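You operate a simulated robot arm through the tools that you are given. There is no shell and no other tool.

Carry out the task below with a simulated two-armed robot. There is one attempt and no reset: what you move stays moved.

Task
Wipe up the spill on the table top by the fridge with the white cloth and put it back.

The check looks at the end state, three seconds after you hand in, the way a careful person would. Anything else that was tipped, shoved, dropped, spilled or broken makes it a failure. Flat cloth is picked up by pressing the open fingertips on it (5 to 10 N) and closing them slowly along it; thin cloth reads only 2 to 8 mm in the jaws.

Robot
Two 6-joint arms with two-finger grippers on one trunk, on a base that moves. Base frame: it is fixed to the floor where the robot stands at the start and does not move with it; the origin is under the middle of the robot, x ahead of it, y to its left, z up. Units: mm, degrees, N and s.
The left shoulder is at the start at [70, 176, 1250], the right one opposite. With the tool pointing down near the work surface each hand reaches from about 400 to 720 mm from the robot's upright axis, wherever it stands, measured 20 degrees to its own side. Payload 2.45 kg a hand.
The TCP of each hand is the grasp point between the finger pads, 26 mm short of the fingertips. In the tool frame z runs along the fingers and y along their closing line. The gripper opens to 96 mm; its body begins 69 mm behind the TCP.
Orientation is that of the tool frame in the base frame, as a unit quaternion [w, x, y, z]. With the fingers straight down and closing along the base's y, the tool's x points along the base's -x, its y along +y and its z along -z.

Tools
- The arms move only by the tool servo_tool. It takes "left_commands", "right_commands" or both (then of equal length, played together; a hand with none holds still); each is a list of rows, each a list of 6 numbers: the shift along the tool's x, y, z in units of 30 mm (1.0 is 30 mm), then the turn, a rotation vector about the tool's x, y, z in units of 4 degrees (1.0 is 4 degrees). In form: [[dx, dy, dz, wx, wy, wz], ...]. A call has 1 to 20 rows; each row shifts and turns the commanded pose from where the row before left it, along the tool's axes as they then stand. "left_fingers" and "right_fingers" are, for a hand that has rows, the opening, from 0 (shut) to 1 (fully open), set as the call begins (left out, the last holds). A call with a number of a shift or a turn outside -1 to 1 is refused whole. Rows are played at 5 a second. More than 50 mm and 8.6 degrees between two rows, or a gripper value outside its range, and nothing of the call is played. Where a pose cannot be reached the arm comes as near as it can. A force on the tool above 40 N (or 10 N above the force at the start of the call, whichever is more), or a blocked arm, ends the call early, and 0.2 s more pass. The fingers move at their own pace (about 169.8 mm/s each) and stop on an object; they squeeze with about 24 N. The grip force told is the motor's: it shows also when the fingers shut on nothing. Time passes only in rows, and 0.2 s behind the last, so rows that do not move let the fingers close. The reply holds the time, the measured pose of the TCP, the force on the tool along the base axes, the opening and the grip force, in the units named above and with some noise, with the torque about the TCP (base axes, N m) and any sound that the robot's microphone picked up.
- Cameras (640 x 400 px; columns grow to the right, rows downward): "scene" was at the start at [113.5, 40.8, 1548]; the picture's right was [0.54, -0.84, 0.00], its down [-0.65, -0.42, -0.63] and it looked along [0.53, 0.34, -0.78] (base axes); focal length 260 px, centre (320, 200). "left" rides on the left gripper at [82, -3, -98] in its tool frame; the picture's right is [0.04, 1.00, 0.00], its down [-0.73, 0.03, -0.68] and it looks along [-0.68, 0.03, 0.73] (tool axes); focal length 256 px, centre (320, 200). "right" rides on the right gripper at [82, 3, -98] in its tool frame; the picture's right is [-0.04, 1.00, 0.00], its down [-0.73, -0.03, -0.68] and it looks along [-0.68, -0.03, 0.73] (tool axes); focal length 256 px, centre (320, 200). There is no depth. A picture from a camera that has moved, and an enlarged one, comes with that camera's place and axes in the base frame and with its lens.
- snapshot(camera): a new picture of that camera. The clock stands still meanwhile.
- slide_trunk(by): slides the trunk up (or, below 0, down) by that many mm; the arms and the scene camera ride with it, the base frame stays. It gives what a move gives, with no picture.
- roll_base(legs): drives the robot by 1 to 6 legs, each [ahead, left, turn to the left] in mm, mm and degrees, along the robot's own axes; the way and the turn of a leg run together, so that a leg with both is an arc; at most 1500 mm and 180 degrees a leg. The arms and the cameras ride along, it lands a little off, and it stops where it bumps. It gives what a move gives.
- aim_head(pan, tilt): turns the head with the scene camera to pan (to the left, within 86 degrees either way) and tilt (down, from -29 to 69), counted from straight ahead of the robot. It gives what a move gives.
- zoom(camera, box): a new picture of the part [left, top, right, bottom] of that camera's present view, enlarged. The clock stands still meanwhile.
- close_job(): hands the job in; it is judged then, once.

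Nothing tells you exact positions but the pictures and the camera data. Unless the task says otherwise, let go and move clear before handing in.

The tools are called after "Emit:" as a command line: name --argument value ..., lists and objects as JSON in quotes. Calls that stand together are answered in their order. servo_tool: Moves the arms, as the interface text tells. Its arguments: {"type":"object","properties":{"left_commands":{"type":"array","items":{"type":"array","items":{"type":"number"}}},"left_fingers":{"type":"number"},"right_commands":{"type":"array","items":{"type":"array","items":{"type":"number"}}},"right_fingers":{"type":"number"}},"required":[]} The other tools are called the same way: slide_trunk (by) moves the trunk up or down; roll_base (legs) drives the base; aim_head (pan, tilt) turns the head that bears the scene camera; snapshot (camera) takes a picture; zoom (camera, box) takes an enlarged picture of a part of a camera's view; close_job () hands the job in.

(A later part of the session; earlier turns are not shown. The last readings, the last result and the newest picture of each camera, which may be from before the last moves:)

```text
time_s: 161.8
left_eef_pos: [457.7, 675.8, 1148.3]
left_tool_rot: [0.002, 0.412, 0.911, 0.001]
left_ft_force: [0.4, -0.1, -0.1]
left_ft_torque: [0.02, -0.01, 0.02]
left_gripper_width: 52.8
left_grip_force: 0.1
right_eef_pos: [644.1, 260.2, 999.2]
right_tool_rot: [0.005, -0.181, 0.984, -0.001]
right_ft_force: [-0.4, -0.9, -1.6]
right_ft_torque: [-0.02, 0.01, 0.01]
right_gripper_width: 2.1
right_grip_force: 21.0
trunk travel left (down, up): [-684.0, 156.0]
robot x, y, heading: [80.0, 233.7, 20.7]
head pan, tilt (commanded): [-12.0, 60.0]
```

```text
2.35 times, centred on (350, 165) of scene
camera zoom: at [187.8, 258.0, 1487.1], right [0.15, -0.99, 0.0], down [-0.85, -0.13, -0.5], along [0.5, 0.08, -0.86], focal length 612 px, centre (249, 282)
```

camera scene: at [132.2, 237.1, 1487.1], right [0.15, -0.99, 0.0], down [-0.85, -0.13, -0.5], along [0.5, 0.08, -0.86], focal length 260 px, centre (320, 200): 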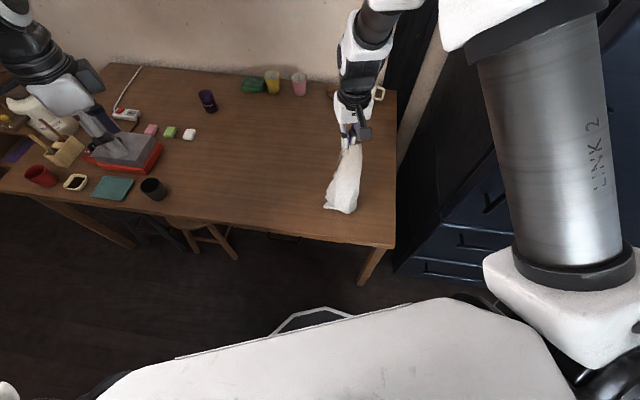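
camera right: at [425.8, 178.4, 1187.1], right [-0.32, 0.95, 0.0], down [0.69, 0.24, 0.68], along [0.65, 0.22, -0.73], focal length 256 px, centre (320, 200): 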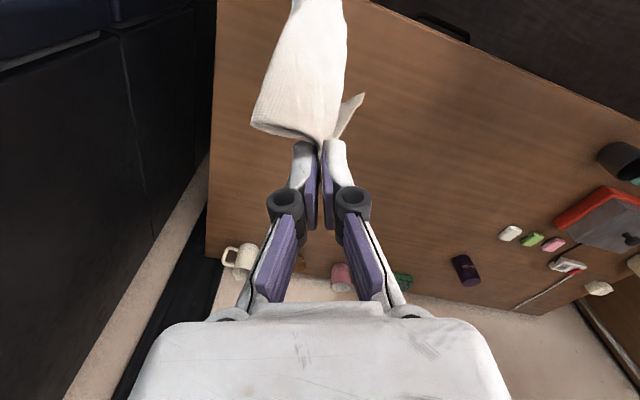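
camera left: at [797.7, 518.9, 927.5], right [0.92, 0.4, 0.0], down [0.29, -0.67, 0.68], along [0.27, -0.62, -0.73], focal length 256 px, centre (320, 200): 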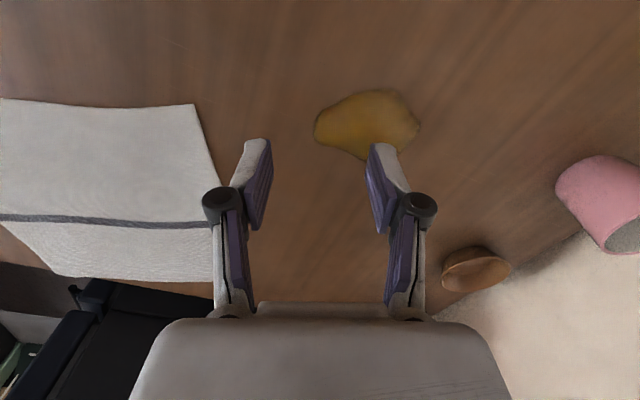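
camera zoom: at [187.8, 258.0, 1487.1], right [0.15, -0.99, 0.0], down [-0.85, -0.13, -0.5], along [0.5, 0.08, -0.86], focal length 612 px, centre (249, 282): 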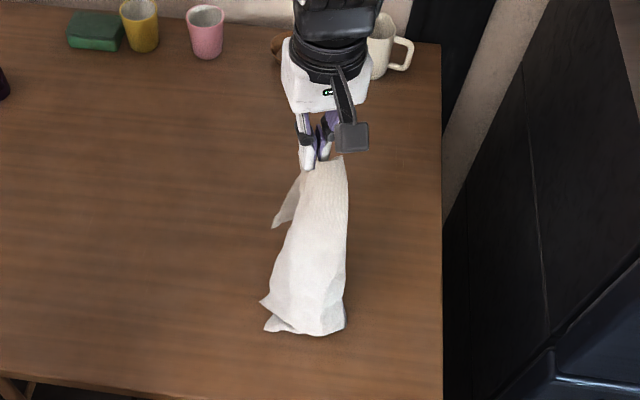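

Emit:
servo_tool --right_commands '[[0, 0, 0.25, 0, 0, 0], [0, 0, 0.25, 0, 0, 0], [0, 0, 0, 0, 0, 0]]'

Emit:
roll_base --legs '[[30, 0, 0]]'

Emit:
servo_tool --right_commands '[[-0.43, 0, 0.25, 0, 0, 0], [-0.43, 0, 0.3, 0, 0, 0], [-0.43, 0, 0.4, 0, 0, 0], [-0.4, 0, 0.4, 0, 0, 0], [-0.4, 0, 0.45, 0, 0, 0], [-0.35, 0, 0.45, 0, 0, 0], [-0.35, 0, 0.45, 0, 0, 0], [-0.3, 0, 0.5, 0, 0, 0], [-0.3, 0, 0.5, 0, 0, 0], [-0.3, 0, 0.5, 0, 0, 0], [-0.25, 0, 0.5, 0, 0, 0], [-0.25, 0, 0.5, 0, 0, 0], [-0.2, 0, 0.5, 0, 0, 0], [-0.15, 0, 0.5, 0, 0, 0], [-0.1, 0, 0.5, 0, 0, 0], [-0.1, 0, 0.5, 0, 0, 0], [0, 0, 0, 0, 0, 0]]'

Emit:
snapshot --camera "scene"

Emit:
snapshot --camera "right"

```text
time_s: 162.6
left_eef_pos: [463.3, 677.7, 1146.7]
left_tool_rot: [0.0, 0.412, 0.911, -0.001]
left_ft_force: [-0.3, 0.2, 0.2]
left_ft_torque: [0.0, 0.02, 0.0]
left_gripper_width: 52.8
left_grip_force: 0.1
right_eef_pos: [648.8, 260.5, 981.1]
right_tool_rot: [0.003, -0.181, 0.983, 0.0]
right_ft_force: [-0.7, 0.0, -1.3]
right_ft_torque: [0.0, -0.02, -0.01]
right_gripper_width: 2.0
right_grip_force: 21.3
trunk travel left (down, up): [-684.0, 156.0]
robot x, y, heading: [76.8, 234.4, 20.7]
head pan, tilt (commanded): [-12.0, 60.0]
```

```text
time_s: 163.4
left_eef_pos: [483.5, 685.2, 1150.7]
left_tool_rot: [0.002, 0.412, 0.911, 0.002]
left_ft_force: [-1.0, -0.7, 0.3]
left_ft_torque: [0.04, -0.04, -0.01]
left_gripper_width: 52.8
left_grip_force: 0.1
right_eef_pos: [670.7, 269.5, 985.4]
right_tool_rot: [0.006, -0.182, 0.983, -0.001]
right_ft_force: [-0.3, 0.3, 1.0]
right_ft_torque: [0.01, -0.05, 0.01]
right_gripper_width: 3.0
right_grip_force: 21.3
trunk travel left (down, up): [-684.0, 156.0]
robot x, y, heading: [108.1, 240.1, 20.8]
head pan, tilt (commanded): [-12.0, 60.0]
```

```text
time_s: 167.0
left_eef_pos: [487.6, 687.2, 1147.6]
left_tool_rot: [0.001, 0.413, 0.911, -0.001]
left_ft_force: [0.2, 0.7, -1.3]
left_ft_torque: [0.01, 0.01, -0.03]
left_gripper_width: 52.9
left_grip_force: 0.0
right_eef_pos: [808.1, 322.2, 766.5]
right_tool_rot: [0.005, -0.182, 0.983, -0.002]
right_ft_force: [-0.7, 0.3, 1.8]
right_ft_torque: [0.04, -0.04, 0.01]
right_gripper_width: 3.3
right_grip_force: 21.7
trunk travel left (down, up): [-684.0, 156.0]
robot x, y, heading: [107.6, 243.4, 20.6]
head pan, tilt (commanded): [-12.0, 60.0]
```

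```text
taken
camera scene: at [218.5, 269.9, 1486.7], right [0.15, -0.99, 0.0], down [-0.86, -0.13, -0.5], along [0.49, 0.08, -0.87], focal length 260 px, centre (320, 200)
```

scene: 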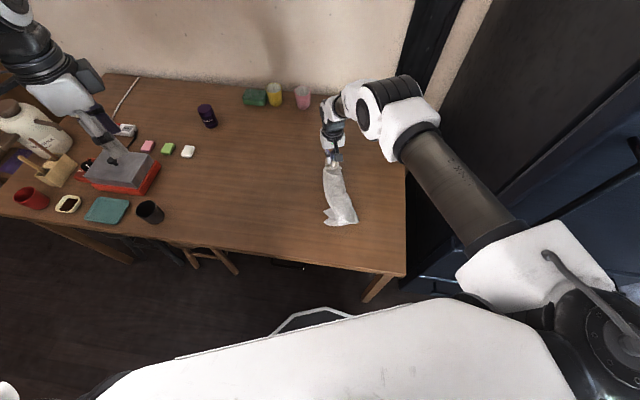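

```text
taken
camera right: at [731.2, 295.1, 864.7], right [-0.32, 0.95, 0.0], down [0.69, 0.23, 0.68], along [0.65, 0.22, -0.73], focal length 256 px, centre (320, 200)
```

right: 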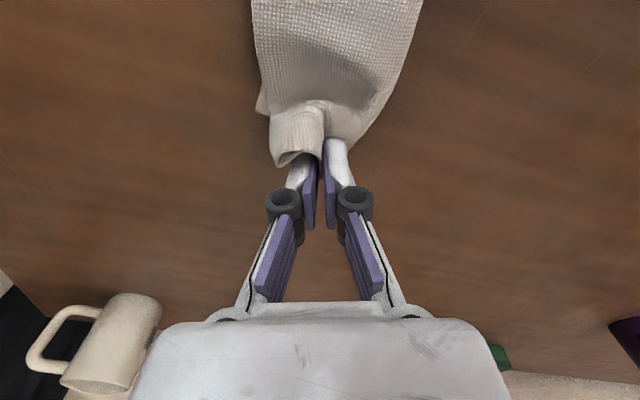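

The cloth lies as a narrow, folded strip along the laying line. I'll look closely before letting go, to plan the unfolding.

Emit:
zoom --camera "scene" --box '[290, 130, 390, 240]'

Emit:
zoom --camera "right" --box '[220, 0, 460, 200]'

```text
3.64 times, centred on (340, 185) of scene
camera zoom: at [218.5, 269.9, 1486.7], right [0.15, -0.99, 0.0], down [-0.86, -0.13, -0.5], along [0.49, 0.08, -0.87], focal length 946 px, centre (247, 254)
```

zoom: 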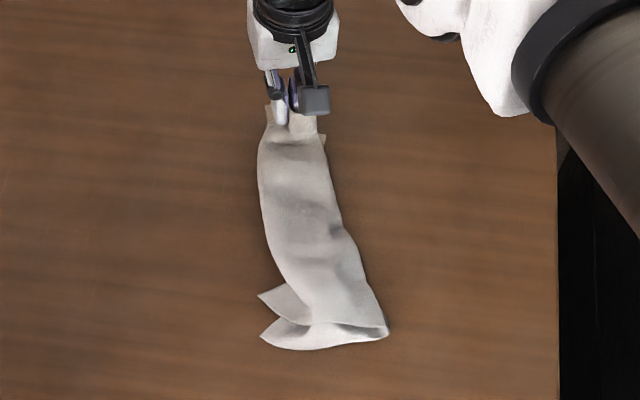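

```text
2.00 times, centred on (340, 100) of right
camera zoom: at [731.2, 295.1, 864.7], right [-0.32, 0.95, 0.0], down [0.69, 0.23, 0.68], along [0.65, 0.22, -0.73], focal length 512 px, centre (280, 400)
```

zoom: 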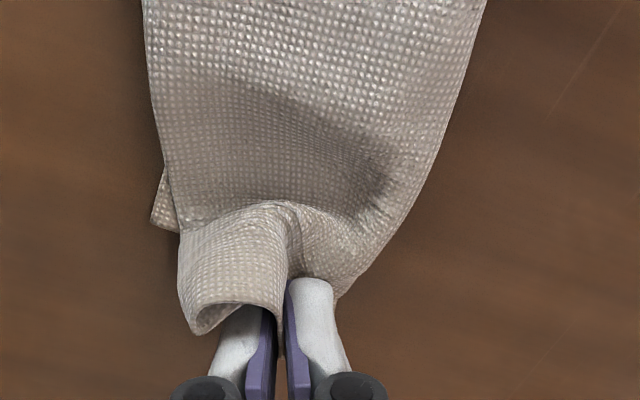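

The cloth seems folded in half lengthwise: fold on the right side, both near-end corners at the left. I'll set the far end down, let go, and take a close look from above.

Emit:
servo_tool --right_commands '[[0, 0, 0.3, 0, 0, 0], [0, 0, 0.2, 0, 0, 0], [0, 0, 0, 0, 0, 0]]'

Emit:
servo_tool --right_commands '[[0, 0, 0, 0, 0, 0], [0, 0, 0, 0, 0, 0]]' --right_fingers 0.15

Emit:
servo_tool --right_commands '[[0, 0, -0.3, 0, 0, 0], [0, 0, -0.6, 0, 0, 0], [0, 0, -0.9, 0, 0, 0], [0.5, 0, -0.9, 0, 0, 0], [0.9, 0, -0.9, 0, 0, 0], [0.9, 0, -0.9, 0, 0, 0], [0.9, 0, -0.5, 0, 0, 0], [0, 0, 0, 0, 0, 0]]'

Emit:
snapshot --camera "right"

Emit:
zoom --camera "scene" --box '[290, 130, 390, 240]'

```text
time_s: 167.8
left_eef_pos: [487.6, 687.1, 1148.0]
left_tool_rot: [0.0, 0.411, 0.911, -0.001]
left_ft_force: [0.4, -0.5, 0.5]
left_ft_torque: [-0.03, 0.0, 0.01]
left_gripper_width: 53.0
left_grip_force: 0.0
right_eef_pos: [809.1, 322.2, 752.6]
right_tool_rot: [0.005, -0.182, 0.983, 0.0]
right_ft_force: [-0.2, 0.9, 1.0]
right_ft_torque: [-0.05, 0.01, -0.01]
right_gripper_width: 3.6
right_grip_force: 21.4
trunk travel left (down, up): [-684.0, 156.0]
robot x, y, heading: [107.0, 241.5, 20.3]
head pan, tilt (commanded): [-12.0, 60.0]
```

```text
time_s: 168.4
left_eef_pos: [489.0, 685.9, 1147.2]
left_tool_rot: [0.001, 0.412, 0.911, 0.0]
left_ft_force: [-0.3, 0.9, 0.4]
left_ft_torque: [-0.01, 0.0, 0.01]
left_gripper_width: 53.0
left_grip_force: 0.0
right_eef_pos: [808.6, 322.0, 752.5]
right_tool_rot: [0.004, -0.182, 0.983, -0.001]
right_ft_force: [0.8, -0.6, 0.7]
right_ft_torque: [-0.03, 0.03, 0.02]
right_gripper_width: 13.9
right_grip_force: 0.0
trunk travel left (down, up): [-684.0, 156.0]
robot x, y, heading: [106.8, 246.9, 20.9]
head pan, tilt (commanded): [-12.0, 60.0]
```

```text
time_s: 170.2
left_eef_pos: [489.8, 688.0, 1146.8]
left_tool_rot: [0.001, 0.413, 0.911, -0.001]
left_ft_force: [-0.3, -0.2, 0.3]
left_ft_torque: [0.0, -0.01, 0.01]
left_gripper_width: 52.8
left_grip_force: 0.1
right_eef_pos: [716.0, 286.1, 900.3]
right_tool_rot: [0.004, -0.183, 0.983, -0.001]
right_ft_force: [-0.6, -0.4, -0.3]
right_ft_torque: [0.02, -0.01, 0.0]
right_gripper_width: 14.3
right_grip_force: 0.0
trunk travel left (down, up): [-684.0, 156.0]
robot x, y, heading: [107.7, 240.1, 20.9]
head pan, tilt (commanded): [-12.0, 60.0]
```

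```text
taken
camera right: at [640.0, 259.7, 998.2], right [-0.32, 0.95, 0.0], down [0.69, 0.23, 0.68], along [0.65, 0.22, -0.73], focal length 256 px, centre (320, 200)
```

right: 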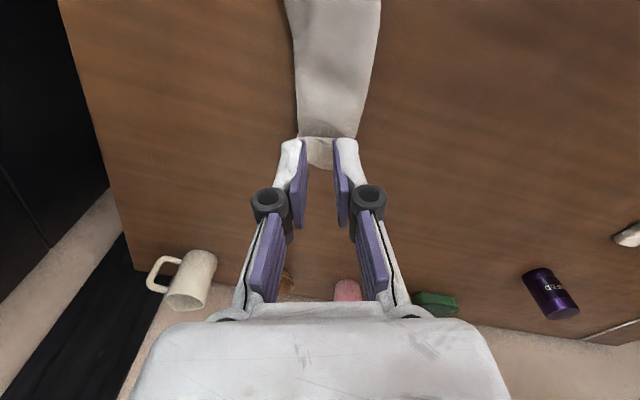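

```text
3.64 times, centred on (340, 185) of scene
camera zoom: at [219.7, 270.0, 1486.6], right [0.15, -0.99, 0.0], down [-0.86, -0.13, -0.5], along [0.49, 0.08, -0.87], focal length 946 px, centre (247, 254)
```

zoom: 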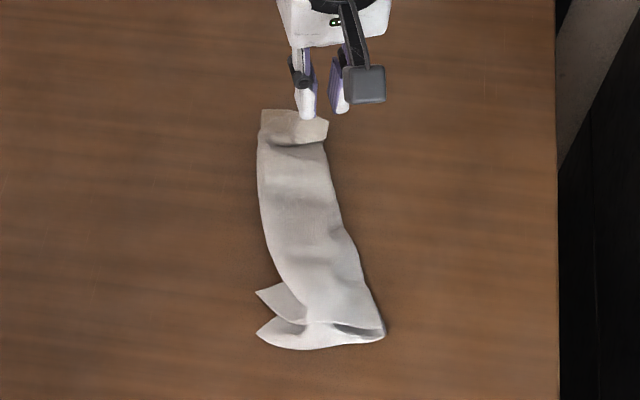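

Emit:
zoom --camera "scene" --box '[308, 195, 358, 235]'

Emit:
zoom --camera "scene" --box '[305, 155, 355, 195]'

```text
10.00 times, centred on (333, 215) of scene
camera zoom: at [219.7, 270.0, 1486.6], right [0.15, -0.99, 0.0], down [-0.86, -0.13, -0.5], along [0.49, 0.08, -0.87], focal length 2602 px, centre (190, 50)
```

zoom: 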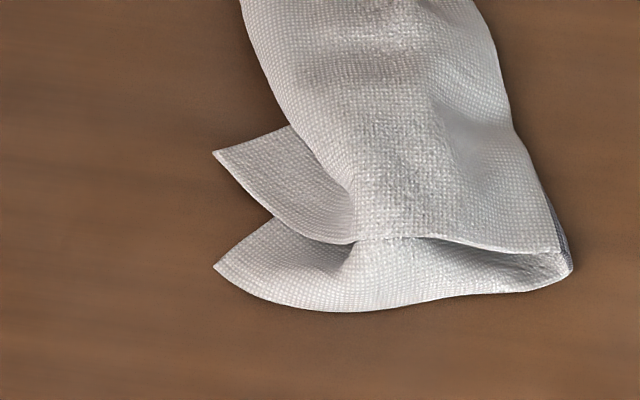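

```text
10.00 times, centred on (330, 175) of scene
camera zoom: at [219.7, 270.0, 1486.6], right [0.15, -0.99, 0.0], down [-0.86, -0.13, -0.5], along [0.49, 0.08, -0.87], focal length 2602 px, centre (220, 450)
```

zoom: 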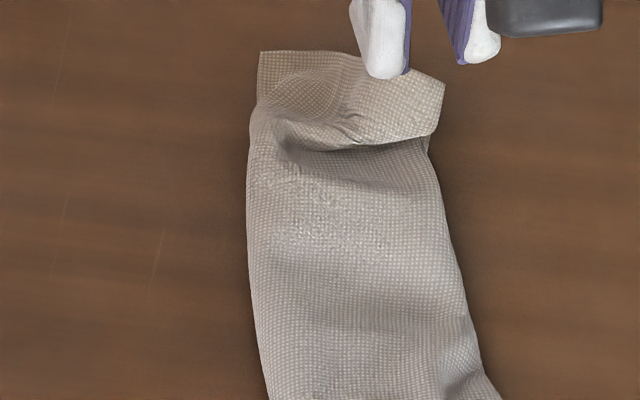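

Now I understand the fold: the cloth is folded in half along its stripe (at the right), and the loose corner at (617, 322) belongs to the top half, which should go over to the right. I'll step back 100 mm and lower the trunk so that corner and its home place are both within easy reach.

Emit:
servo_tool --right_commands '[[0, 0, -0.9, 0, 0, 0], [0, 0, -0.9, 0, 0, 0], [0, 0, -0.9, 0, 0, 0], [0, 0, -0.7, 0, 0, 0], [0, 0, 0, 0, 0, 0]]' --right_fingers 0.46

Emit:
slide_trunk --by -100

Emit:
roll_base --legs '[[-100, 0, 0]]'

Emit:
snapshot --camera "right"

Emit:
snapshot --camera "scene"

```text
time_s: 171.4
left_eef_pos: [488.9, 688.6, 1146.6]
left_tool_rot: [0.001, 0.411, 0.911, 0.0]
left_ft_force: [0.5, 0.7, 0.1]
left_ft_torque: [0.0, 0.0, -0.02]
left_gripper_width: 52.7
left_grip_force: 0.1
right_eef_pos: [716.9, 287.4, 1004.2]
right_tool_rot: [0.004, -0.182, 0.983, -0.001]
right_ft_force: [-0.4, -0.9, 0.2]
right_ft_torque: [0.02, 0.03, 0.03]
right_gripper_width: 44.3
right_grip_force: 0.1
trunk travel left (down, up): [-684.0, 156.0]
robot x, y, heading: [109.5, 238.6, 21.0]
head pan, tilt (commanded): [-12.0, 60.0]
```

```text
time_s: 172.7
left_eef_pos: [489.3, 686.6, 1045.8]
left_tool_rot: [0.001, 0.413, 0.911, 0.001]
left_ft_force: [-0.2, -0.3, 0.4]
left_ft_torque: [-0.03, 0.02, 0.04]
left_gripper_width: 52.9
left_grip_force: 0.1
right_eef_pos: [715.6, 287.2, 903.5]
right_tool_rot: [0.005, -0.181, 0.983, -0.001]
right_ft_force: [-0.1, 0.4, 0.6]
right_ft_torque: [0.01, 0.0, 0.03]
right_gripper_width: 44.1
right_grip_force: 0.1
trunk travel left (down, up): [-584.0, 256.0]
robot x, y, heading: [110.2, 242.5, 20.7]
head pan, tilt (commanded): [-12.0, 60.0]
```

```text
time_s: 173.9
left_eef_pos: [394.5, 651.1, 1047.3]
left_tool_rot: [0.002, 0.412, 0.911, 0.001]
left_ft_force: [-0.5, -0.2, -0.5]
left_ft_torque: [0.01, -0.01, -0.03]
left_gripper_width: 53.1
left_grip_force: 0.1
right_eef_pos: [622.6, 251.1, 903.1]
right_tool_rot: [0.005, -0.183, 0.983, -0.002]
right_ft_force: [-0.1, -0.4, 0.3]
right_ft_torque: [0.0, 0.01, 0.0]
right_gripper_width: 44.4
right_grip_force: 0.1
trunk travel left (down, up): [-584.0, 256.0]
robot x, y, heading: [13.3, 205.7, 21.0]
head pan, tilt (commanded): [-12.0, 60.0]
```

```text
taken
camera right: at [545.9, 224.6, 1000.3], right [-0.32, 0.95, 0.0], down [0.69, 0.23, 0.68], along [0.65, 0.22, -0.73], focal length 256 px, centre (320, 200)
```

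right: 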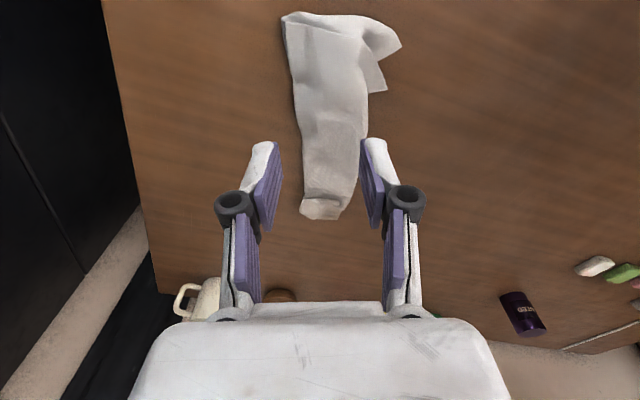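

```text
taken
camera scene: at [124.6, 234.2, 1386.6], right [0.15, -0.99, 0.0], down [-0.86, -0.13, -0.5], along [0.49, 0.08, -0.87], focal length 260 px, centre (320, 200)
```

scene: 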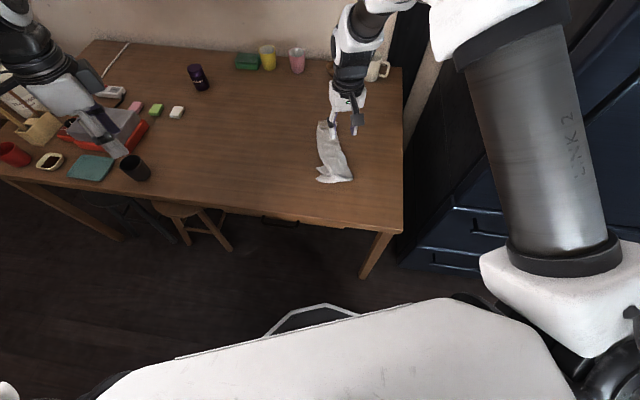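

Emit:
servo_tool --right_commands '[[-0.095, 0.333, 0.5, 0, 0, 0], [-0.095, 0.333, 0.6, 0, 0, 0], [-0.095, 0.333, 0.7, 0, 0, 0], [-0.095, 0.333, 0.7, 0, 0, 0], [-0.095, 0.333, 0.7, 0, 0, 0], [-0.095, 0.333, 0.7, 0, 0, 0], [0, 0, 0, 0, 0, 0]]'

Emit:
snapshot --camera "right"

```text
time_s: 175.5
left_eef_pos: [392.0, 651.6, 1047.3]
left_tool_rot: [0.001, 0.413, 0.911, 0.001]
left_ft_force: [0.0, 0.4, 0.2]
left_ft_torque: [0.05, 0.03, 0.01]
left_gripper_width: 52.7
left_grip_force: 0.0
right_eef_pos: [617.5, 313.8, 786.4]
right_tool_rot: [0.004, -0.182, 0.983, 0.0]
right_ft_force: [0.0, 0.3, 0.8]
right_ft_torque: [-0.02, 0.0, 0.01]
right_gripper_width: 44.4
right_grip_force: 0.1
trunk travel left (down, up): [-584.0, 256.0]
robot x, y, heading: [15.6, 209.6, 20.7]
head pan, tilt (commanded): [-12.0, 60.0]
```

```text
taken
camera right: at [541.7, 287.4, 883.7], right [-0.32, 0.95, 0.0], down [0.69, 0.23, 0.69], along [0.65, 0.22, -0.73], focal length 256 px, centre (320, 200)
```

right: 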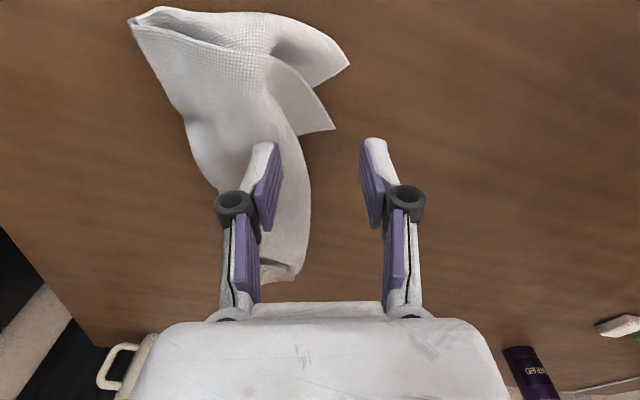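

Emit:
servo_tool --right_commands '[[0.13, 0, 0.4, 0, 0, 0], [0, 0, 0.4, 0, 0, 0], [0, 0, 0.3, 0, 0, 0], [0, 0, 0.1, 0, 0, 0], [0, 0, 0, 0, 0, 0]]'

Emit:
servo_tool --right_commands '[[0, 0, 0.06, 0, 0, 0], [0, 0, 0, 0, 0, 0]]'

Emit:
zoom --camera "right" --box '[200, 60, 460, 240]'

```text
time_s: 176.7
left_eef_pos: [393.3, 651.6, 1047.1]
left_tool_rot: [0.001, 0.413, 0.911, 0.0]
left_ft_force: [0.9, -0.5, 0.9]
left_ft_torque: [-0.05, -0.02, 0.0]
left_gripper_width: 52.5
left_grip_force: 0.0
right_eef_pos: [615.2, 314.1, 752.6]
right_tool_rot: [0.004, -0.182, 0.983, -0.001]
right_ft_force: [0.4, 0.6, 3.3]
right_ft_torque: [-0.09, -0.05, 0.02]
right_gripper_width: 44.5
right_grip_force: 0.1
trunk travel left (down, up): [-584.0, 256.0]
robot x, y, heading: [13.5, 208.3, 20.8]
head pan, tilt (commanded): [-12.0, 60.0]
```

```text
time_s: 177.3
left_eef_pos: [393.8, 652.4, 1047.9]
left_tool_rot: [0.0, 0.412, 0.911, 0.0]
left_ft_force: [0.3, -0.9, 0.2]
left_ft_torque: [0.01, -0.03, -0.01]
left_gripper_width: 52.8
left_grip_force: 0.0
right_eef_pos: [616.0, 312.3, 749.1]
right_tool_rot: [0.004, -0.182, 0.983, -0.001]
right_ft_force: [0.2, -1.0, 7.4]
right_ft_torque: [-0.17, -0.07, -0.01]
right_gripper_width: 46.1
right_grip_force: 1.5
trunk travel left (down, up): [-584.0, 256.0]
robot x, y, heading: [7.3, 212.1, 20.8]
head pan, tilt (commanded): [-12.0, 60.0]
```

```text
2.22 times, centred on (330, 150) of right
camera zoom: at [538.3, 286.5, 846.2], right [-0.32, 0.95, 0.0], down [0.69, 0.23, 0.69], along [0.65, 0.22, -0.73], focal length 569 px, centre (298, 311)
```

zoom: 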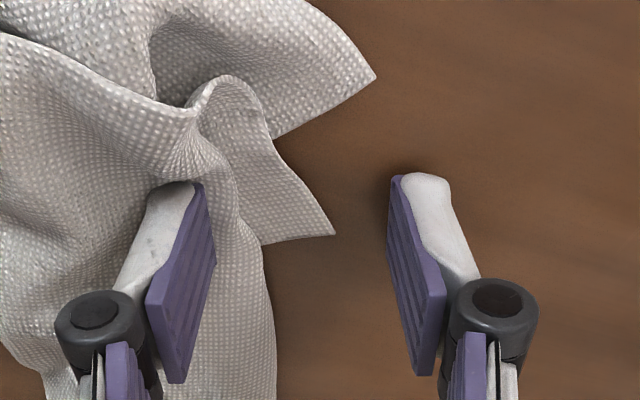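

Emit:
servo_tool --right_commands '[[0, 0, 0, 0, 0, 0], [0, 0, 0, 0, 0, 0]]' --right_fingers 0.36

Emit:
servo_tool --right_commands '[[0, 0, 0, 0, 0, 0], [0, 0, 0, 0, 0, 0]]' --right_fingers 0.26

Emit:
zoom --camera "right" --box '[200, 60, 460, 240]'

```text
time_s: 177.9
left_eef_pos: [392.6, 650.2, 1047.4]
left_tool_rot: [0.001, 0.413, 0.911, 0.0]
left_ft_force: [-0.2, 0.2, -0.4]
left_ft_torque: [-0.05, 0.02, 0.02]
left_gripper_width: 52.7
left_grip_force: 0.0
right_eef_pos: [614.5, 313.4, 748.9]
right_tool_rot: [0.005, -0.182, 0.983, -0.001]
right_ft_force: [2.0, -1.8, 12.7]
right_ft_torque: [-0.35, -0.11, 0.05]
right_gripper_width: 37.6
right_grip_force: 2.6
trunk travel left (down, up): [-584.0, 256.0]
robot x, y, heading: [11.7, 207.3, 20.7]
head pan, tilt (commanded): [-12.0, 60.0]
```

```text
time_s: 178.5
left_eef_pos: [392.0, 650.1, 1046.9]
left_tool_rot: [0.001, 0.412, 0.911, 0.0]
left_ft_force: [0.4, -0.2, -0.2]
left_ft_torque: [0.0, 0.0, -0.02]
left_gripper_width: 52.5
left_grip_force: 0.1
right_eef_pos: [614.4, 313.0, 750.1]
right_tool_rot: [0.006, -0.182, 0.983, -0.001]
right_ft_force: [3.1, -4.5, 17.3]
right_ft_torque: [-0.48, -0.13, 0.01]
right_gripper_width: 28.8
right_grip_force: 2.5
trunk travel left (down, up): [-584.0, 256.0]
robot x, y, heading: [15.3, 208.1, 20.7]
head pan, tilt (commanded): [-12.0, 60.0]
```

```text
2.22 times, centred on (330, 150) of right
camera zoom: at [537.7, 286.1, 846.8], right [-0.32, 0.95, 0.0], down [0.69, 0.23, 0.69], along [0.65, 0.22, -0.73], focal length 569 px, centre (298, 311)
```

zoom: 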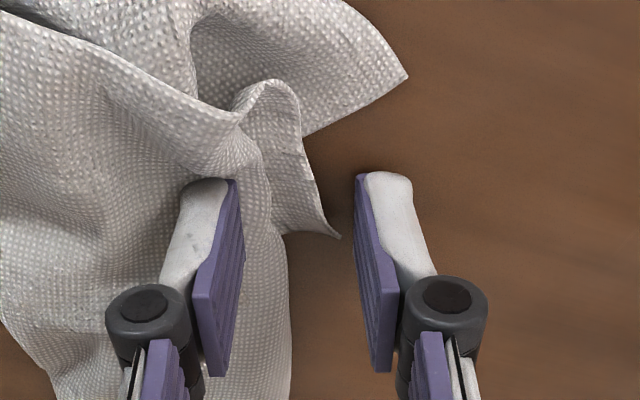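

Emit:
servo_tool --right_commands '[[0, 0, -0.04, 0, 0, 0], [0, 0, 0, 0, 0, 0]]' --right_fingers 0.17

Emit:
servo_tool --right_commands '[[0, 0, -0.04, 0, 0, 0], [0, 0, 0, 0, 0, 0]]' --right_fingers 0.08

Emit:
servo_tool --right_commands '[[0, 0, -0.03, 0, 0, 0], [0, 0, 0, 0, 0, 0], [0, 0, 0, 0, 0, 0]]' --right_fingers 0.0

Emit:
zoom --camera "right" --box '[200, 60, 460, 240]'

```text
time_s: 179.1
left_eef_pos: [392.7, 651.0, 1048.0]
left_tool_rot: [0.001, 0.411, 0.912, 0.0]
left_ft_force: [0.1, -0.4, 0.9]
left_ft_torque: [0.01, 0.02, -0.01]
left_gripper_width: 52.6
left_grip_force: 0.1
right_eef_pos: [613.7, 312.4, 750.3]
right_tool_rot: [0.005, -0.182, 0.983, 0.0]
right_ft_force: [-0.4, -0.8, 13.6]
right_ft_torque: [-0.21, -0.02, 0.02]
right_gripper_width: 16.7
right_grip_force: 0.1
trunk travel left (down, up): [-584.0, 256.0]
robot x, y, heading: [13.7, 205.9, 20.7]
head pan, tilt (commanded): [-12.0, 60.0]
```

```text
time_s: 179.7
left_eef_pos: [392.1, 651.2, 1046.5]
left_tool_rot: [0.001, 0.411, 0.912, 0.0]
left_ft_force: [-0.2, 0.5, 0.3]
left_ft_torque: [0.02, -0.07, 0.01]
left_gripper_width: 52.9
left_grip_force: 0.0
right_eef_pos: [614.5, 312.7, 749.6]
right_tool_rot: [0.004, -0.182, 0.983, -0.001]
right_ft_force: [-2.0, 0.1, 3.5]
right_ft_torque: [-0.02, 0.01, -0.01]
right_gripper_width: 7.2
right_grip_force: 0.0
trunk travel left (down, up): [-584.0, 256.0]
robot x, y, heading: [10.5, 206.4, 20.9]
head pan, tilt (commanded): [-12.0, 60.0]
```

```text
time_s: 180.5
left_eef_pos: [393.7, 651.5, 1047.3]
left_tool_rot: [0.001, 0.413, 0.911, 0.0]
left_ft_force: [0.5, -0.1, 0.0]
left_ft_torque: [0.02, -0.02, -0.01]
left_gripper_width: 52.9
left_grip_force: 0.0
right_eef_pos: [615.3, 312.4, 751.6]
right_tool_rot: [0.004, -0.182, 0.983, -0.001]
right_ft_force: [-1.1, -1.2, 0.7]
right_ft_torque: [-0.07, -0.01, 0.05]
right_gripper_width: 1.2
right_grip_force: 25.1
trunk travel left (down, up): [-584.0, 256.0]
robot x, y, heading: [15.0, 203.8, 20.7]
head pan, tilt (commanded): [-12.0, 60.0]
```

```text
2.22 times, centred on (330, 150) of right
camera zoom: at [538.4, 286.0, 848.6], right [-0.32, 0.95, 0.0], down [0.69, 0.23, 0.68], along [0.65, 0.22, -0.73], focal length 569 px, centre (298, 311)
```

zoom: 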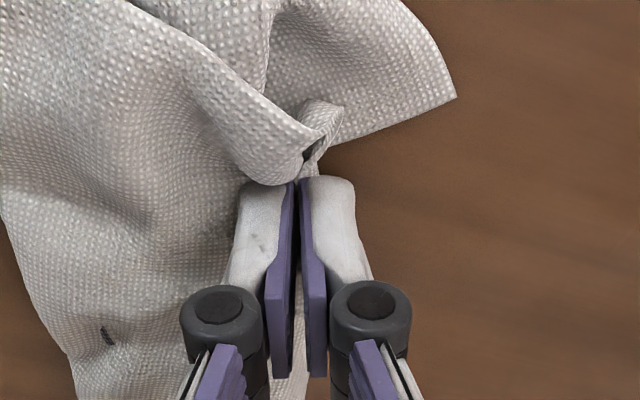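

The fingers have closed on the loose corner. I'll lift a little to see whether it holds and only takes the top half.

Emit:
servo_tool --right_commands '[[0, 0, -0.4, 0, 0, 0], [0, 0, -0.6, 0, 0, 0], [0, 0, -0.6, 0, 0, 0], [0, 0, 0, 0, 0, 0]]'

Emit:
snapshot --camera "right"

Emit:
zoom --camera "scene" --box '[290, 90, 390, 200]'

```text
time_s: 181.5
left_eef_pos: [393.8, 651.6, 1047.0]
left_tool_rot: [0.001, 0.413, 0.911, -0.001]
left_ft_force: [-0.6, -1.3, -1.1]
left_ft_torque: [0.02, 0.05, 0.01]
left_gripper_width: 52.8
left_grip_force: 0.0
right_eef_pos: [614.6, 311.3, 799.6]
right_tool_rot: [0.003, -0.182, 0.983, 0.0]
right_ft_force: [0.5, 0.2, -0.8]
right_ft_torque: [-0.05, -0.02, 0.0]
right_gripper_width: 1.9
right_grip_force: 25.4
trunk travel left (down, up): [-584.0, 256.0]
robot x, y, heading: [15.3, 207.1, 20.7]
head pan, tilt (commanded): [-12.0, 60.0]
```

```text
taken
camera right: at [538.7, 285.1, 898.0], right [-0.32, 0.95, 0.0], down [0.69, 0.23, 0.68], along [0.65, 0.22, -0.73], focal length 256 px, centre (320, 200)
```

right: 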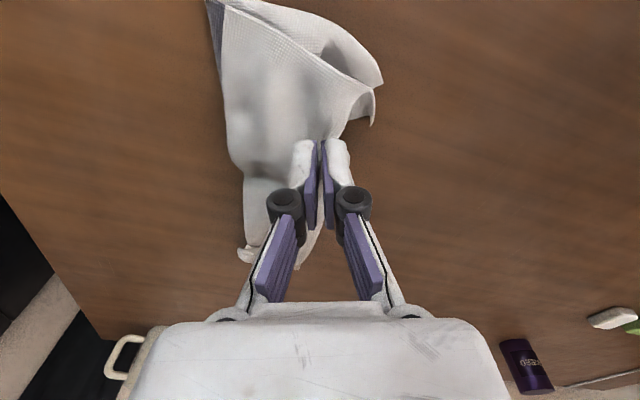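

```text
3.64 times, centred on (340, 145) of scene
camera zoom: at [125.4, 234.5, 1386.6], right [0.15, -0.99, 0.0], down [-0.86, -0.13, -0.5], along [0.49, 0.08, -0.87], focal length 946 px, centre (247, 400)
```

zoom: 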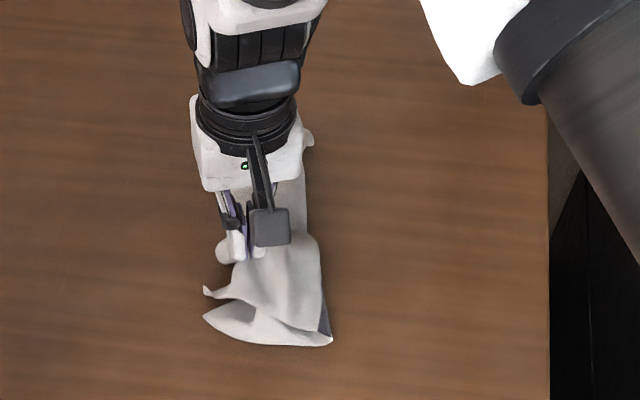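

Emit:
zoom --camera "right" --box '[200, 0, 440, 180]'

Emit:
zoom --camera "scene" --box '[322, 140, 362, 185]'

```text
2.22 times, centred on (320, 90) of right
camera zoom: at [538.7, 285.1, 898.0], right [-0.32, 0.95, 0.0], down [0.69, 0.23, 0.68], along [0.65, 0.22, -0.73], focal length 569 px, centre (320, 444)
```

zoom: 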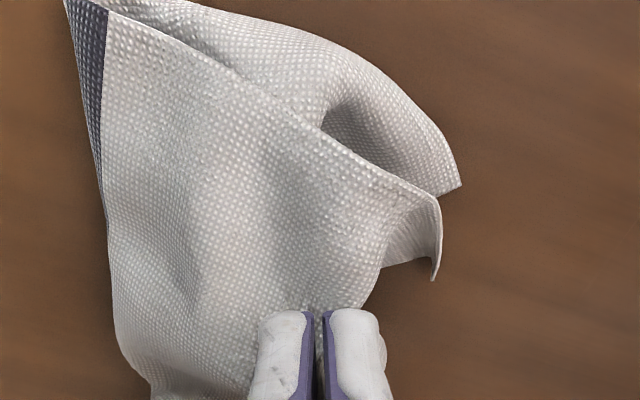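

```text
8.89 times, centred on (342, 162) of scene
camera zoom: at [125.4, 234.5, 1386.6], right [0.15, -0.99, 0.0], down [-0.86, -0.13, -0.5], along [0.49, 0.08, -0.87], focal length 2312 px, centre (124, 533)
```

zoom: 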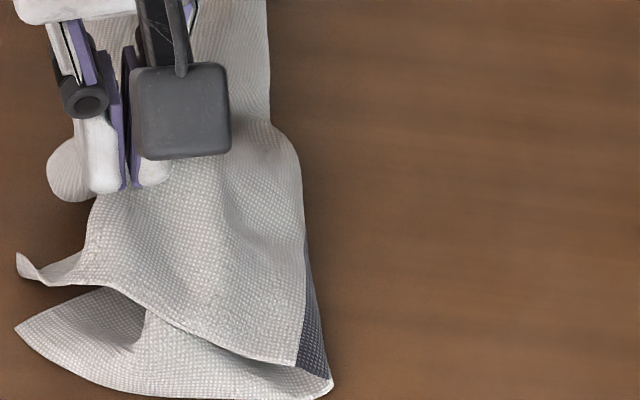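

The grip holds only the top half, near its near-right corner, and the stripe shows at the fold. I'll carry it over to the right in an arc to open the fold like a book.

Emit:
servo_tool --right_commands '[[0.02, -0.545, -0.68, 0, 0, 0], [0.02, -0.545, -0.68, 0, 0, 0], [0.015, -0.685, -0.22, 0, 0, 0], [0.015, -0.685, -0.22, 0, 0, 0], [0.015, -0.685, -0.22, 0, 0, 0], [0.015, -0.593, 0.25, 0, 0, 0], [0.015, -0.593, 0.25, 0, 0, 0], [0.015, -0.593, 0.25, 0, 0, 0], [0.015, -0.593, 0.25, 0, 0, 0], [0.01, -0.488, 0.417, 0, 0, 0], [0.01, -0.488, 0.417, 0, 0, 0], [0.01, -0.488, 0.417, 0, 0, 0], [0.01, -0.488, 0.417, 0, 0, 0], [0, 0, 0.4, 0, 0, 0], [0, 0, 0.4, 0, 0, 0], [0, 0, 0, 0, 0, 0]]'

Emit:
snapshot --camera "right"

Emit:
snapshot --camera "scene"

Emit:
zoom --camera "scene" --box '[280, 90, 420, 230]'

```text
time_s: 184.9
left_eef_pos: [393.9, 652.2, 1047.5]
left_tool_rot: [0.001, 0.413, 0.911, -0.001]
left_ft_force: [-0.7, 0.2, 0.2]
left_ft_torque: [0.01, -0.02, -0.02]
left_gripper_width: 52.8
left_grip_force: 0.0
right_eef_pos: [691.3, 101.0, 756.9]
right_tool_rot: [0.004, -0.182, 0.983, -0.001]
right_ft_force: [1.4, -0.2, -0.8]
right_ft_torque: [0.02, 0.01, -0.03]
right_gripper_width: 2.1
right_grip_force: 27.9
trunk travel left (down, up): [-584.0, 256.0]
robot x, y, heading: [15.7, 208.1, 20.5]
head pan, tilt (commanded): [-12.0, 60.0]
```

```text
taken
camera right: at [614.2, 75.1, 853.2], right [-0.32, 0.95, 0.0], down [0.69, 0.23, 0.69], along [0.65, 0.22, -0.73], focal length 256 px, centre (320, 200)
```

right: 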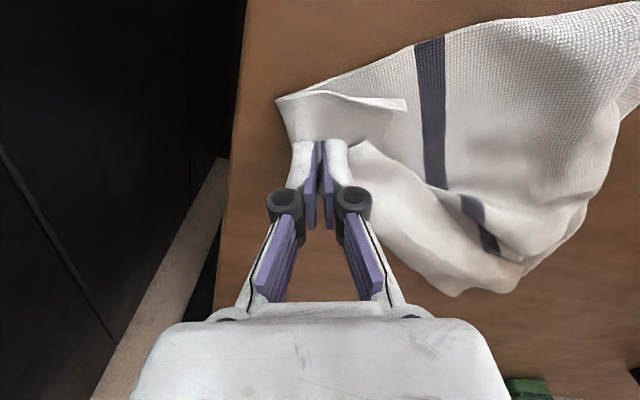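

```text
taken
camera scene: at [124.7, 234.3, 1386.7], right [0.15, -0.99, 0.0], down [-0.86, -0.13, -0.5], along [0.49, 0.08, -0.87], focal length 260 px, centre (320, 200)
```

scene: 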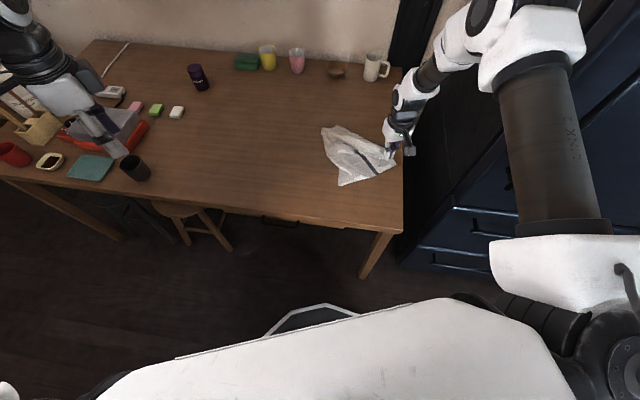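

```text
2.86 times, centred on (350, 160) of scene
camera zoom: at [124.7, 234.3, 1386.7], right [0.15, -0.99, 0.0], down [-0.86, -0.13, -0.5], along [0.49, 0.08, -0.87], focal length 743 px, centre (234, 314)
```

zoom: 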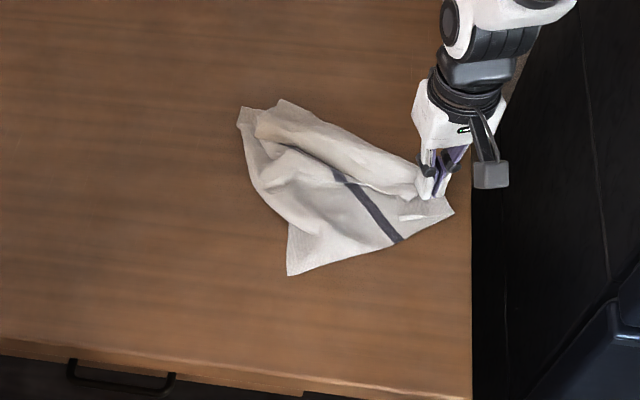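

The fold opened: the near edge now runs from D at about (559, 242) to C at about (670, 69), with the stripe showing. Still holding near C, I'll draw it back to C's home place, which also shifts the cloth back.

Emit:
servo_tool --right_commands '[[0.5, 0.038, 0, 0, 0, 0], [0.5, 0.038, 0, 0, 0, 0], [0.5, 0.038, 0, 0, 0, 0], [0.5, 0.038, 0, 0, 0, 0], [0.5, 0.038, 0, 0, 0, 0], [0.5, 0.038, 0, 0, 0, 0], [0.5, 0.038, 0, 0, 0, 0], [0, 0, 0.15, 0, 0, 0], [0, 0, 0, 0, 0, 0]]'

Emit:
zoom --camera "scene" --box '[280, 90, 420, 230]'

Emit:
snapshot --camera "right"

```text
time_s: 186.9
left_eef_pos: [394.6, 651.3, 1047.2]
left_tool_rot: [0.0, 0.412, 0.911, 0.0]
left_ft_force: [0.2, 0.1, -0.3]
left_ft_torque: [-0.01, -0.02, 0.02]
left_gripper_width: 52.8
left_grip_force: 0.1
right_eef_pos: [589.7, 69.6, 752.9]
right_tool_rot: [0.004, -0.182, 0.983, 0.0]
right_ft_force: [-0.3, -0.5, 0.7]
right_ft_torque: [-0.01, -0.05, 0.02]
right_gripper_width: 0.6
right_grip_force: 21.8
trunk travel left (down, up): [-584.0, 256.0]
robot x, y, heading: [12.0, 209.6, 20.7]
head pan, tilt (commanded): [-12.0, 60.0]
```

```text
2.86 times, centred on (350, 160) of scene
camera zoom: at [124.7, 234.2, 1386.7], right [0.15, -0.99, 0.0], down [-0.86, -0.13, -0.5], along [0.49, 0.08, -0.87], focal length 743 px, centre (234, 314)
```

zoom: 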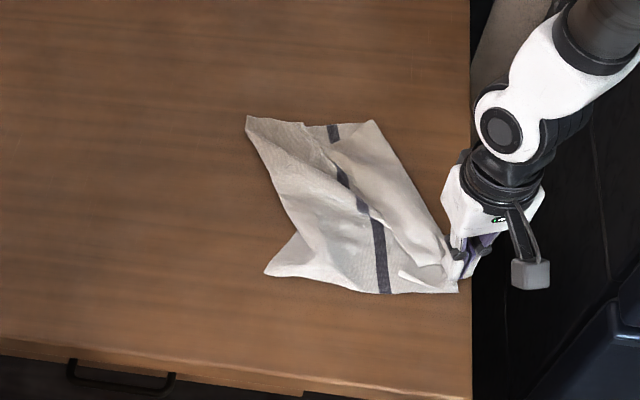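

```text
taken
camera right: at [513.1, 43.3, 849.5], right [-0.32, 0.95, 0.0], down [0.69, 0.23, 0.68], along [0.65, 0.22, -0.73], focal length 256 px, centre (320, 200)
```

right: 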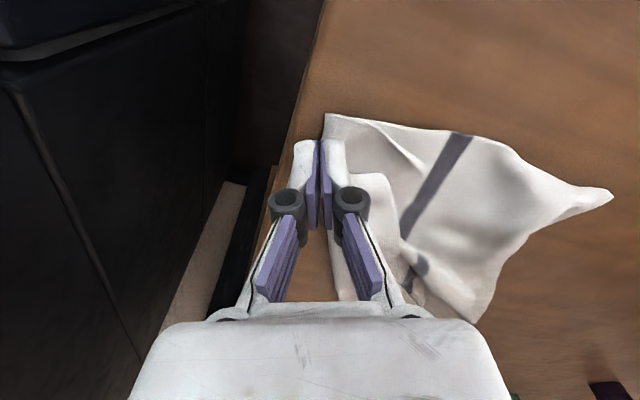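

The drag also opened most of the far end. C is now at about (563, 63), near its home; I'll nudge it the last bit, release it, and then take corner D.

Emit:
servo_tool --right_commands '[[0.02, -0.25, 0, 0, 0, 0], [0.02, -0.25, 0.05, 0, 0, 0], [0, 0, 0.05, 0, 0, 0], [0, 0, 0, 0, 0, 0]]'

Emit:
servo_tool --right_commands '[[0, 0, 0, 0, 0, 0], [0, 0, 0, 0, 0, 0]]' --right_fingers 0.12

Emit:
servo_tool --right_commands '[[0, 0, -0.3, 0, 0, 0], [0, 0, -0.7, 0, 0, 0], [0, 0, -0.9, 0, 0, 0], [-0.3, 0.5, -0.9, 0, 0, 0], [-0.3, 0.9, -0.5, 0, 0, 0], [-0.1, 0.9, 0, 0, 0, 0], [0, 0.9, 0, 0, 0, 0], [0, 0.9, 0, 0, 0, 0], [0, 0, 0, 0, 0, 0]]'

Emit:
zoom --camera "scene" --box '[280, 90, 420, 230]'

Emit:
snapshot --camera "right"

```text
time_s: 187.9
left_eef_pos: [394.1, 651.9, 1048.0]
left_tool_rot: [0.001, 0.412, 0.911, 0.0]
left_ft_force: [-0.4, -0.5, 0.4]
left_ft_torque: [0.0, 0.0, 0.0]
left_gripper_width: 52.6
left_grip_force: 0.1
right_eef_pos: [594.4, 56.7, 749.7]
right_tool_rot: [0.003, -0.183, 0.983, -0.001]
right_ft_force: [-0.4, 0.9, 0.0]
right_ft_torque: [0.0, 0.05, 0.02]
right_gripper_width: 2.1
right_grip_force: 27.1
trunk travel left (down, up): [-584.0, 256.0]
robot x, y, heading: [14.6, 210.0, 20.8]
head pan, tilt (commanded): [-12.0, 60.0]
```

```text
time_s: 188.5
left_eef_pos: [392.7, 652.1, 1047.8]
left_tool_rot: [0.0, 0.412, 0.911, 0.0]
left_ft_force: [0.2, 0.6, 0.6]
left_ft_torque: [-0.01, -0.01, 0.01]
left_gripper_width: 53.0
left_grip_force: 0.1
right_eef_pos: [593.9, 56.4, 748.3]
right_tool_rot: [0.005, -0.182, 0.983, -0.001]
right_ft_force: [0.3, -0.2, 2.9]
right_ft_torque: [0.05, -0.01, 0.01]
right_gripper_width: 10.9
right_grip_force: 0.0
trunk travel left (down, up): [-584.0, 256.0]
robot x, y, heading: [12.3, 201.2, 20.9]
head pan, tilt (commanded): [-12.0, 60.0]
```

```text
time_s: 190.5
left_eef_pos: [394.7, 651.5, 1047.4]
left_tool_rot: [0.0, 0.412, 0.911, 0.001]
left_ft_force: [0.7, -0.9, -0.3]
left_ft_torque: [0.01, -0.02, 0.0]
left_gripper_width: 52.6
left_grip_force: 0.0
right_eef_pos: [568.8, 176.9, 847.2]
right_tool_rot: [0.005, -0.183, 0.983, 0.001]
right_ft_force: [0.5, -0.3, 0.3]
right_ft_torque: [0.05, 0.04, -0.01]
right_gripper_width: 11.5
right_grip_force: 0.1
trunk travel left (down, up): [-584.0, 256.0]
robot x, y, heading: [13.1, 205.9, 20.8]
head pan, tilt (commanded): [-12.0, 60.0]
```

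```text
2.86 times, centred on (350, 160) of scene
camera zoom: at [125.4, 233.3, 1386.6], right [0.15, -0.99, 0.0], down [-0.86, -0.13, -0.5], along [0.49, 0.08, -0.87], focal length 743 px, centre (234, 314)
```

zoom: 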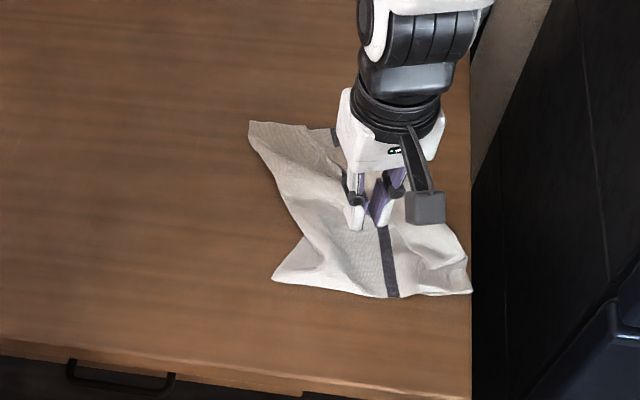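

```text
taken
camera right: at [491.8, 151.3, 944.5], right [-0.32, 0.95, 0.0], down [0.69, 0.23, 0.68], along [0.65, 0.22, -0.73], focal length 256 px, centre (320, 200)
```

right: 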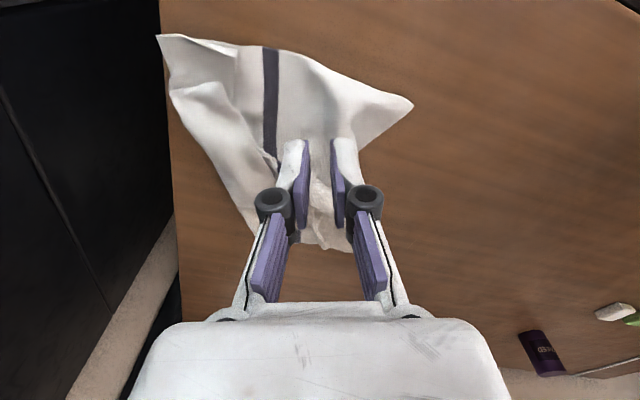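

C sits at the table's edge as it did before. Corner D is at about (552, 257); I'll take it the same way and draw it toward its home at (470, 298).

Emit:
servo_tool --right_commands '[[-0.12, 0.475, 0.3, 0, 0, 0], [-0.12, 0.475, 0.4, 0, 0, 0], [-0.12, 0.475, 0.4, 0, 0, 0], [-0.12, 0.475, 0.4, 0, 0, 0], [-0.12, 0.475, 0.4, 0, 0, 0], [0, 0, 0.4, 0, 0, 0], [0, 0, 0, 0, 0, 0]]' --right_fingers 0.46

Emit:
snapshot --camera "right"

```text
time_s: 192.1
left_eef_pos: [393.4, 652.4, 1047.8]
left_tool_rot: [0.001, 0.412, 0.911, 0.0]
left_ft_force: [-0.1, 0.2, 0.0]
left_ft_torque: [-0.01, -0.02, 0.0]
left_gripper_width: 52.9
left_grip_force: 0.1
right_eef_pos: [561.0, 251.4, 777.1]
right_tool_rot: [0.003, -0.182, 0.983, -0.001]
right_ft_force: [-0.3, 0.1, -0.7]
right_ft_torque: [0.03, -0.02, -0.02]
right_gripper_width: 43.9
right_grip_force: 0.0
trunk travel left (down, up): [-584.0, 256.0]
robot x, y, heading: [13.3, 206.9, 20.9]
head pan, tilt (commanded): [-12.0, 60.0]
```

```text
taken
camera right: at [484.3, 224.4, 873.5], right [-0.32, 0.95, 0.0], down [0.69, 0.24, 0.68], along [0.65, 0.22, -0.73], focal length 256 px, centre (320, 200)
```

right: 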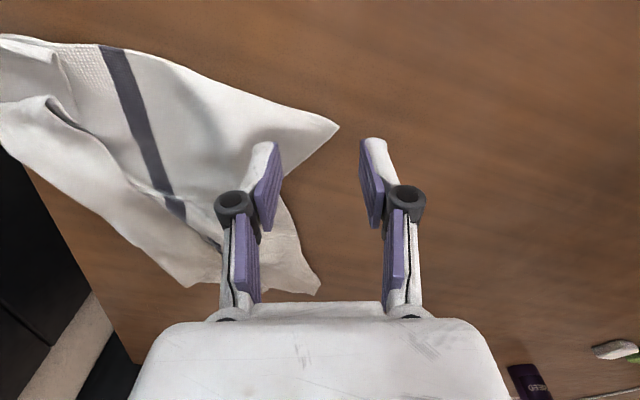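

Emit:
servo_tool --right_commands '[[0, 0, 0.35, 0, 0, 0], [0, 0, 0.3, 0, 0, 0], [0, 0, 0.2, 0, 0, 0], [0, 0, 0.1, 0, 0, 0], [0, 0, 0, 0, 0, 0]]'

Emit:
servo_tool --right_commands '[[0, 0, 0.05, 0, 0, 0], [0, 0, 0, 0, 0, 0]]'

```text
time_s: 193.3
left_eef_pos: [393.7, 651.3, 1046.0]
left_tool_rot: [0.001, 0.412, 0.911, -0.001]
left_ft_force: [-0.1, 0.2, 0.0]
left_ft_torque: [-0.02, 0.02, -0.01]
left_gripper_width: 52.6
left_grip_force: 0.0
right_eef_pos: [560.8, 251.0, 748.4]
right_tool_rot: [0.004, -0.182, 0.983, -0.001]
right_ft_force: [0.0, 0.0, 0.5]
right_ft_torque: [-0.01, 0.03, 0.02]
right_gripper_width: 44.3
right_grip_force: 0.0
trunk travel left (down, up): [-584.0, 256.0]
robot x, y, heading: [11.2, 205.0, 20.7]
head pan, tilt (commanded): [-12.0, 60.0]
```

```text
time_s: 193.9
left_eef_pos: [394.4, 651.3, 1046.6]
left_tool_rot: [0.001, 0.412, 0.911, 0.0]
left_ft_force: [-0.2, -0.9, 0.1]
left_ft_torque: [0.02, -0.01, 0.03]
left_gripper_width: 52.7
left_grip_force: 0.0
right_eef_pos: [561.0, 251.6, 747.0]
right_tool_rot: [0.003, -0.183, 0.983, -0.001]
right_ft_force: [0.8, -1.4, -0.4]
right_ft_torque: [-0.02, -0.02, 0.02]
right_gripper_width: 44.0
right_grip_force: 0.0
trunk travel left (down, up): [-584.0, 256.0]
robot x, y, heading: [12.4, 208.5, 20.6]
head pan, tilt (commanded): [-12.0, 60.0]
```

Emit:
servo_tool --right_commands '[[0, 0, 0.05, 0, 0, 0], [0, 0, 0, 0, 0, 0]]'

Emit:
servo_tool --right_commands '[[0, 0, 0.03, 0, 0, 0], [0, 0, 0, 0, 0, 0]]'

Emit:
zoom --camera "right" --box '[200, 60, 460, 240]'

```text
time_s: 194.5
left_eef_pos: [392.9, 652.8, 1047.3]
left_tool_rot: [0.0, 0.413, 0.911, 0.0]
left_ft_force: [-0.7, 0.5, -0.6]
left_ft_torque: [-0.03, -0.02, -0.03]
left_gripper_width: 53.0
left_grip_force: 0.1
right_eef_pos: [562.5, 251.7, 745.4]
right_tool_rot: [0.005, -0.183, 0.983, 0.0]
right_ft_force: [-0.2, -0.3, 4.0]
right_ft_torque: [-0.1, -0.03, 0.03]
right_gripper_width: 44.7
right_grip_force: 0.5
trunk travel left (down, up): [-584.0, 256.0]
robot x, y, heading: [13.8, 206.8, 20.9]
head pan, tilt (commanded): [-12.0, 60.0]
```

```text
time_s: 195.1
left_eef_pos: [392.1, 652.3, 1047.2]
left_tool_rot: [0.001, 0.412, 0.911, 0.0]
left_ft_force: [-1.0, -0.8, 0.9]
left_ft_torque: [0.03, -0.02, -0.03]
left_gripper_width: 53.0
left_grip_force: 0.1
right_eef_pos: [560.7, 251.1, 745.6]
right_tool_rot: [0.004, -0.182, 0.983, -0.002]
right_ft_force: [1.8, -0.1, 8.3]
right_ft_torque: [-0.22, -0.1, 0.03]
right_gripper_width: 46.2
right_grip_force: 0.9
trunk travel left (down, up): [-584.0, 256.0]
robot x, y, heading: [14.3, 210.0, 20.9]
head pan, tilt (commanded): [-12.0, 60.0]
```

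```text
2.22 times, centred on (330, 150) of right
camera zoom: at [484.3, 224.9, 842.8], right [-0.32, 0.95, 0.0], down [0.69, 0.23, 0.69], along [0.65, 0.22, -0.73], focal length 569 px, centre (298, 311)
```

zoom: 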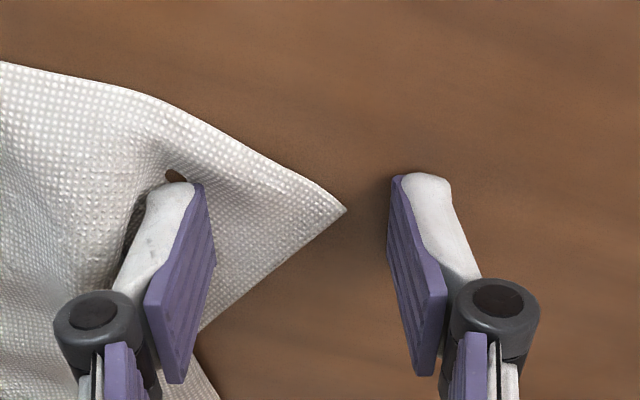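

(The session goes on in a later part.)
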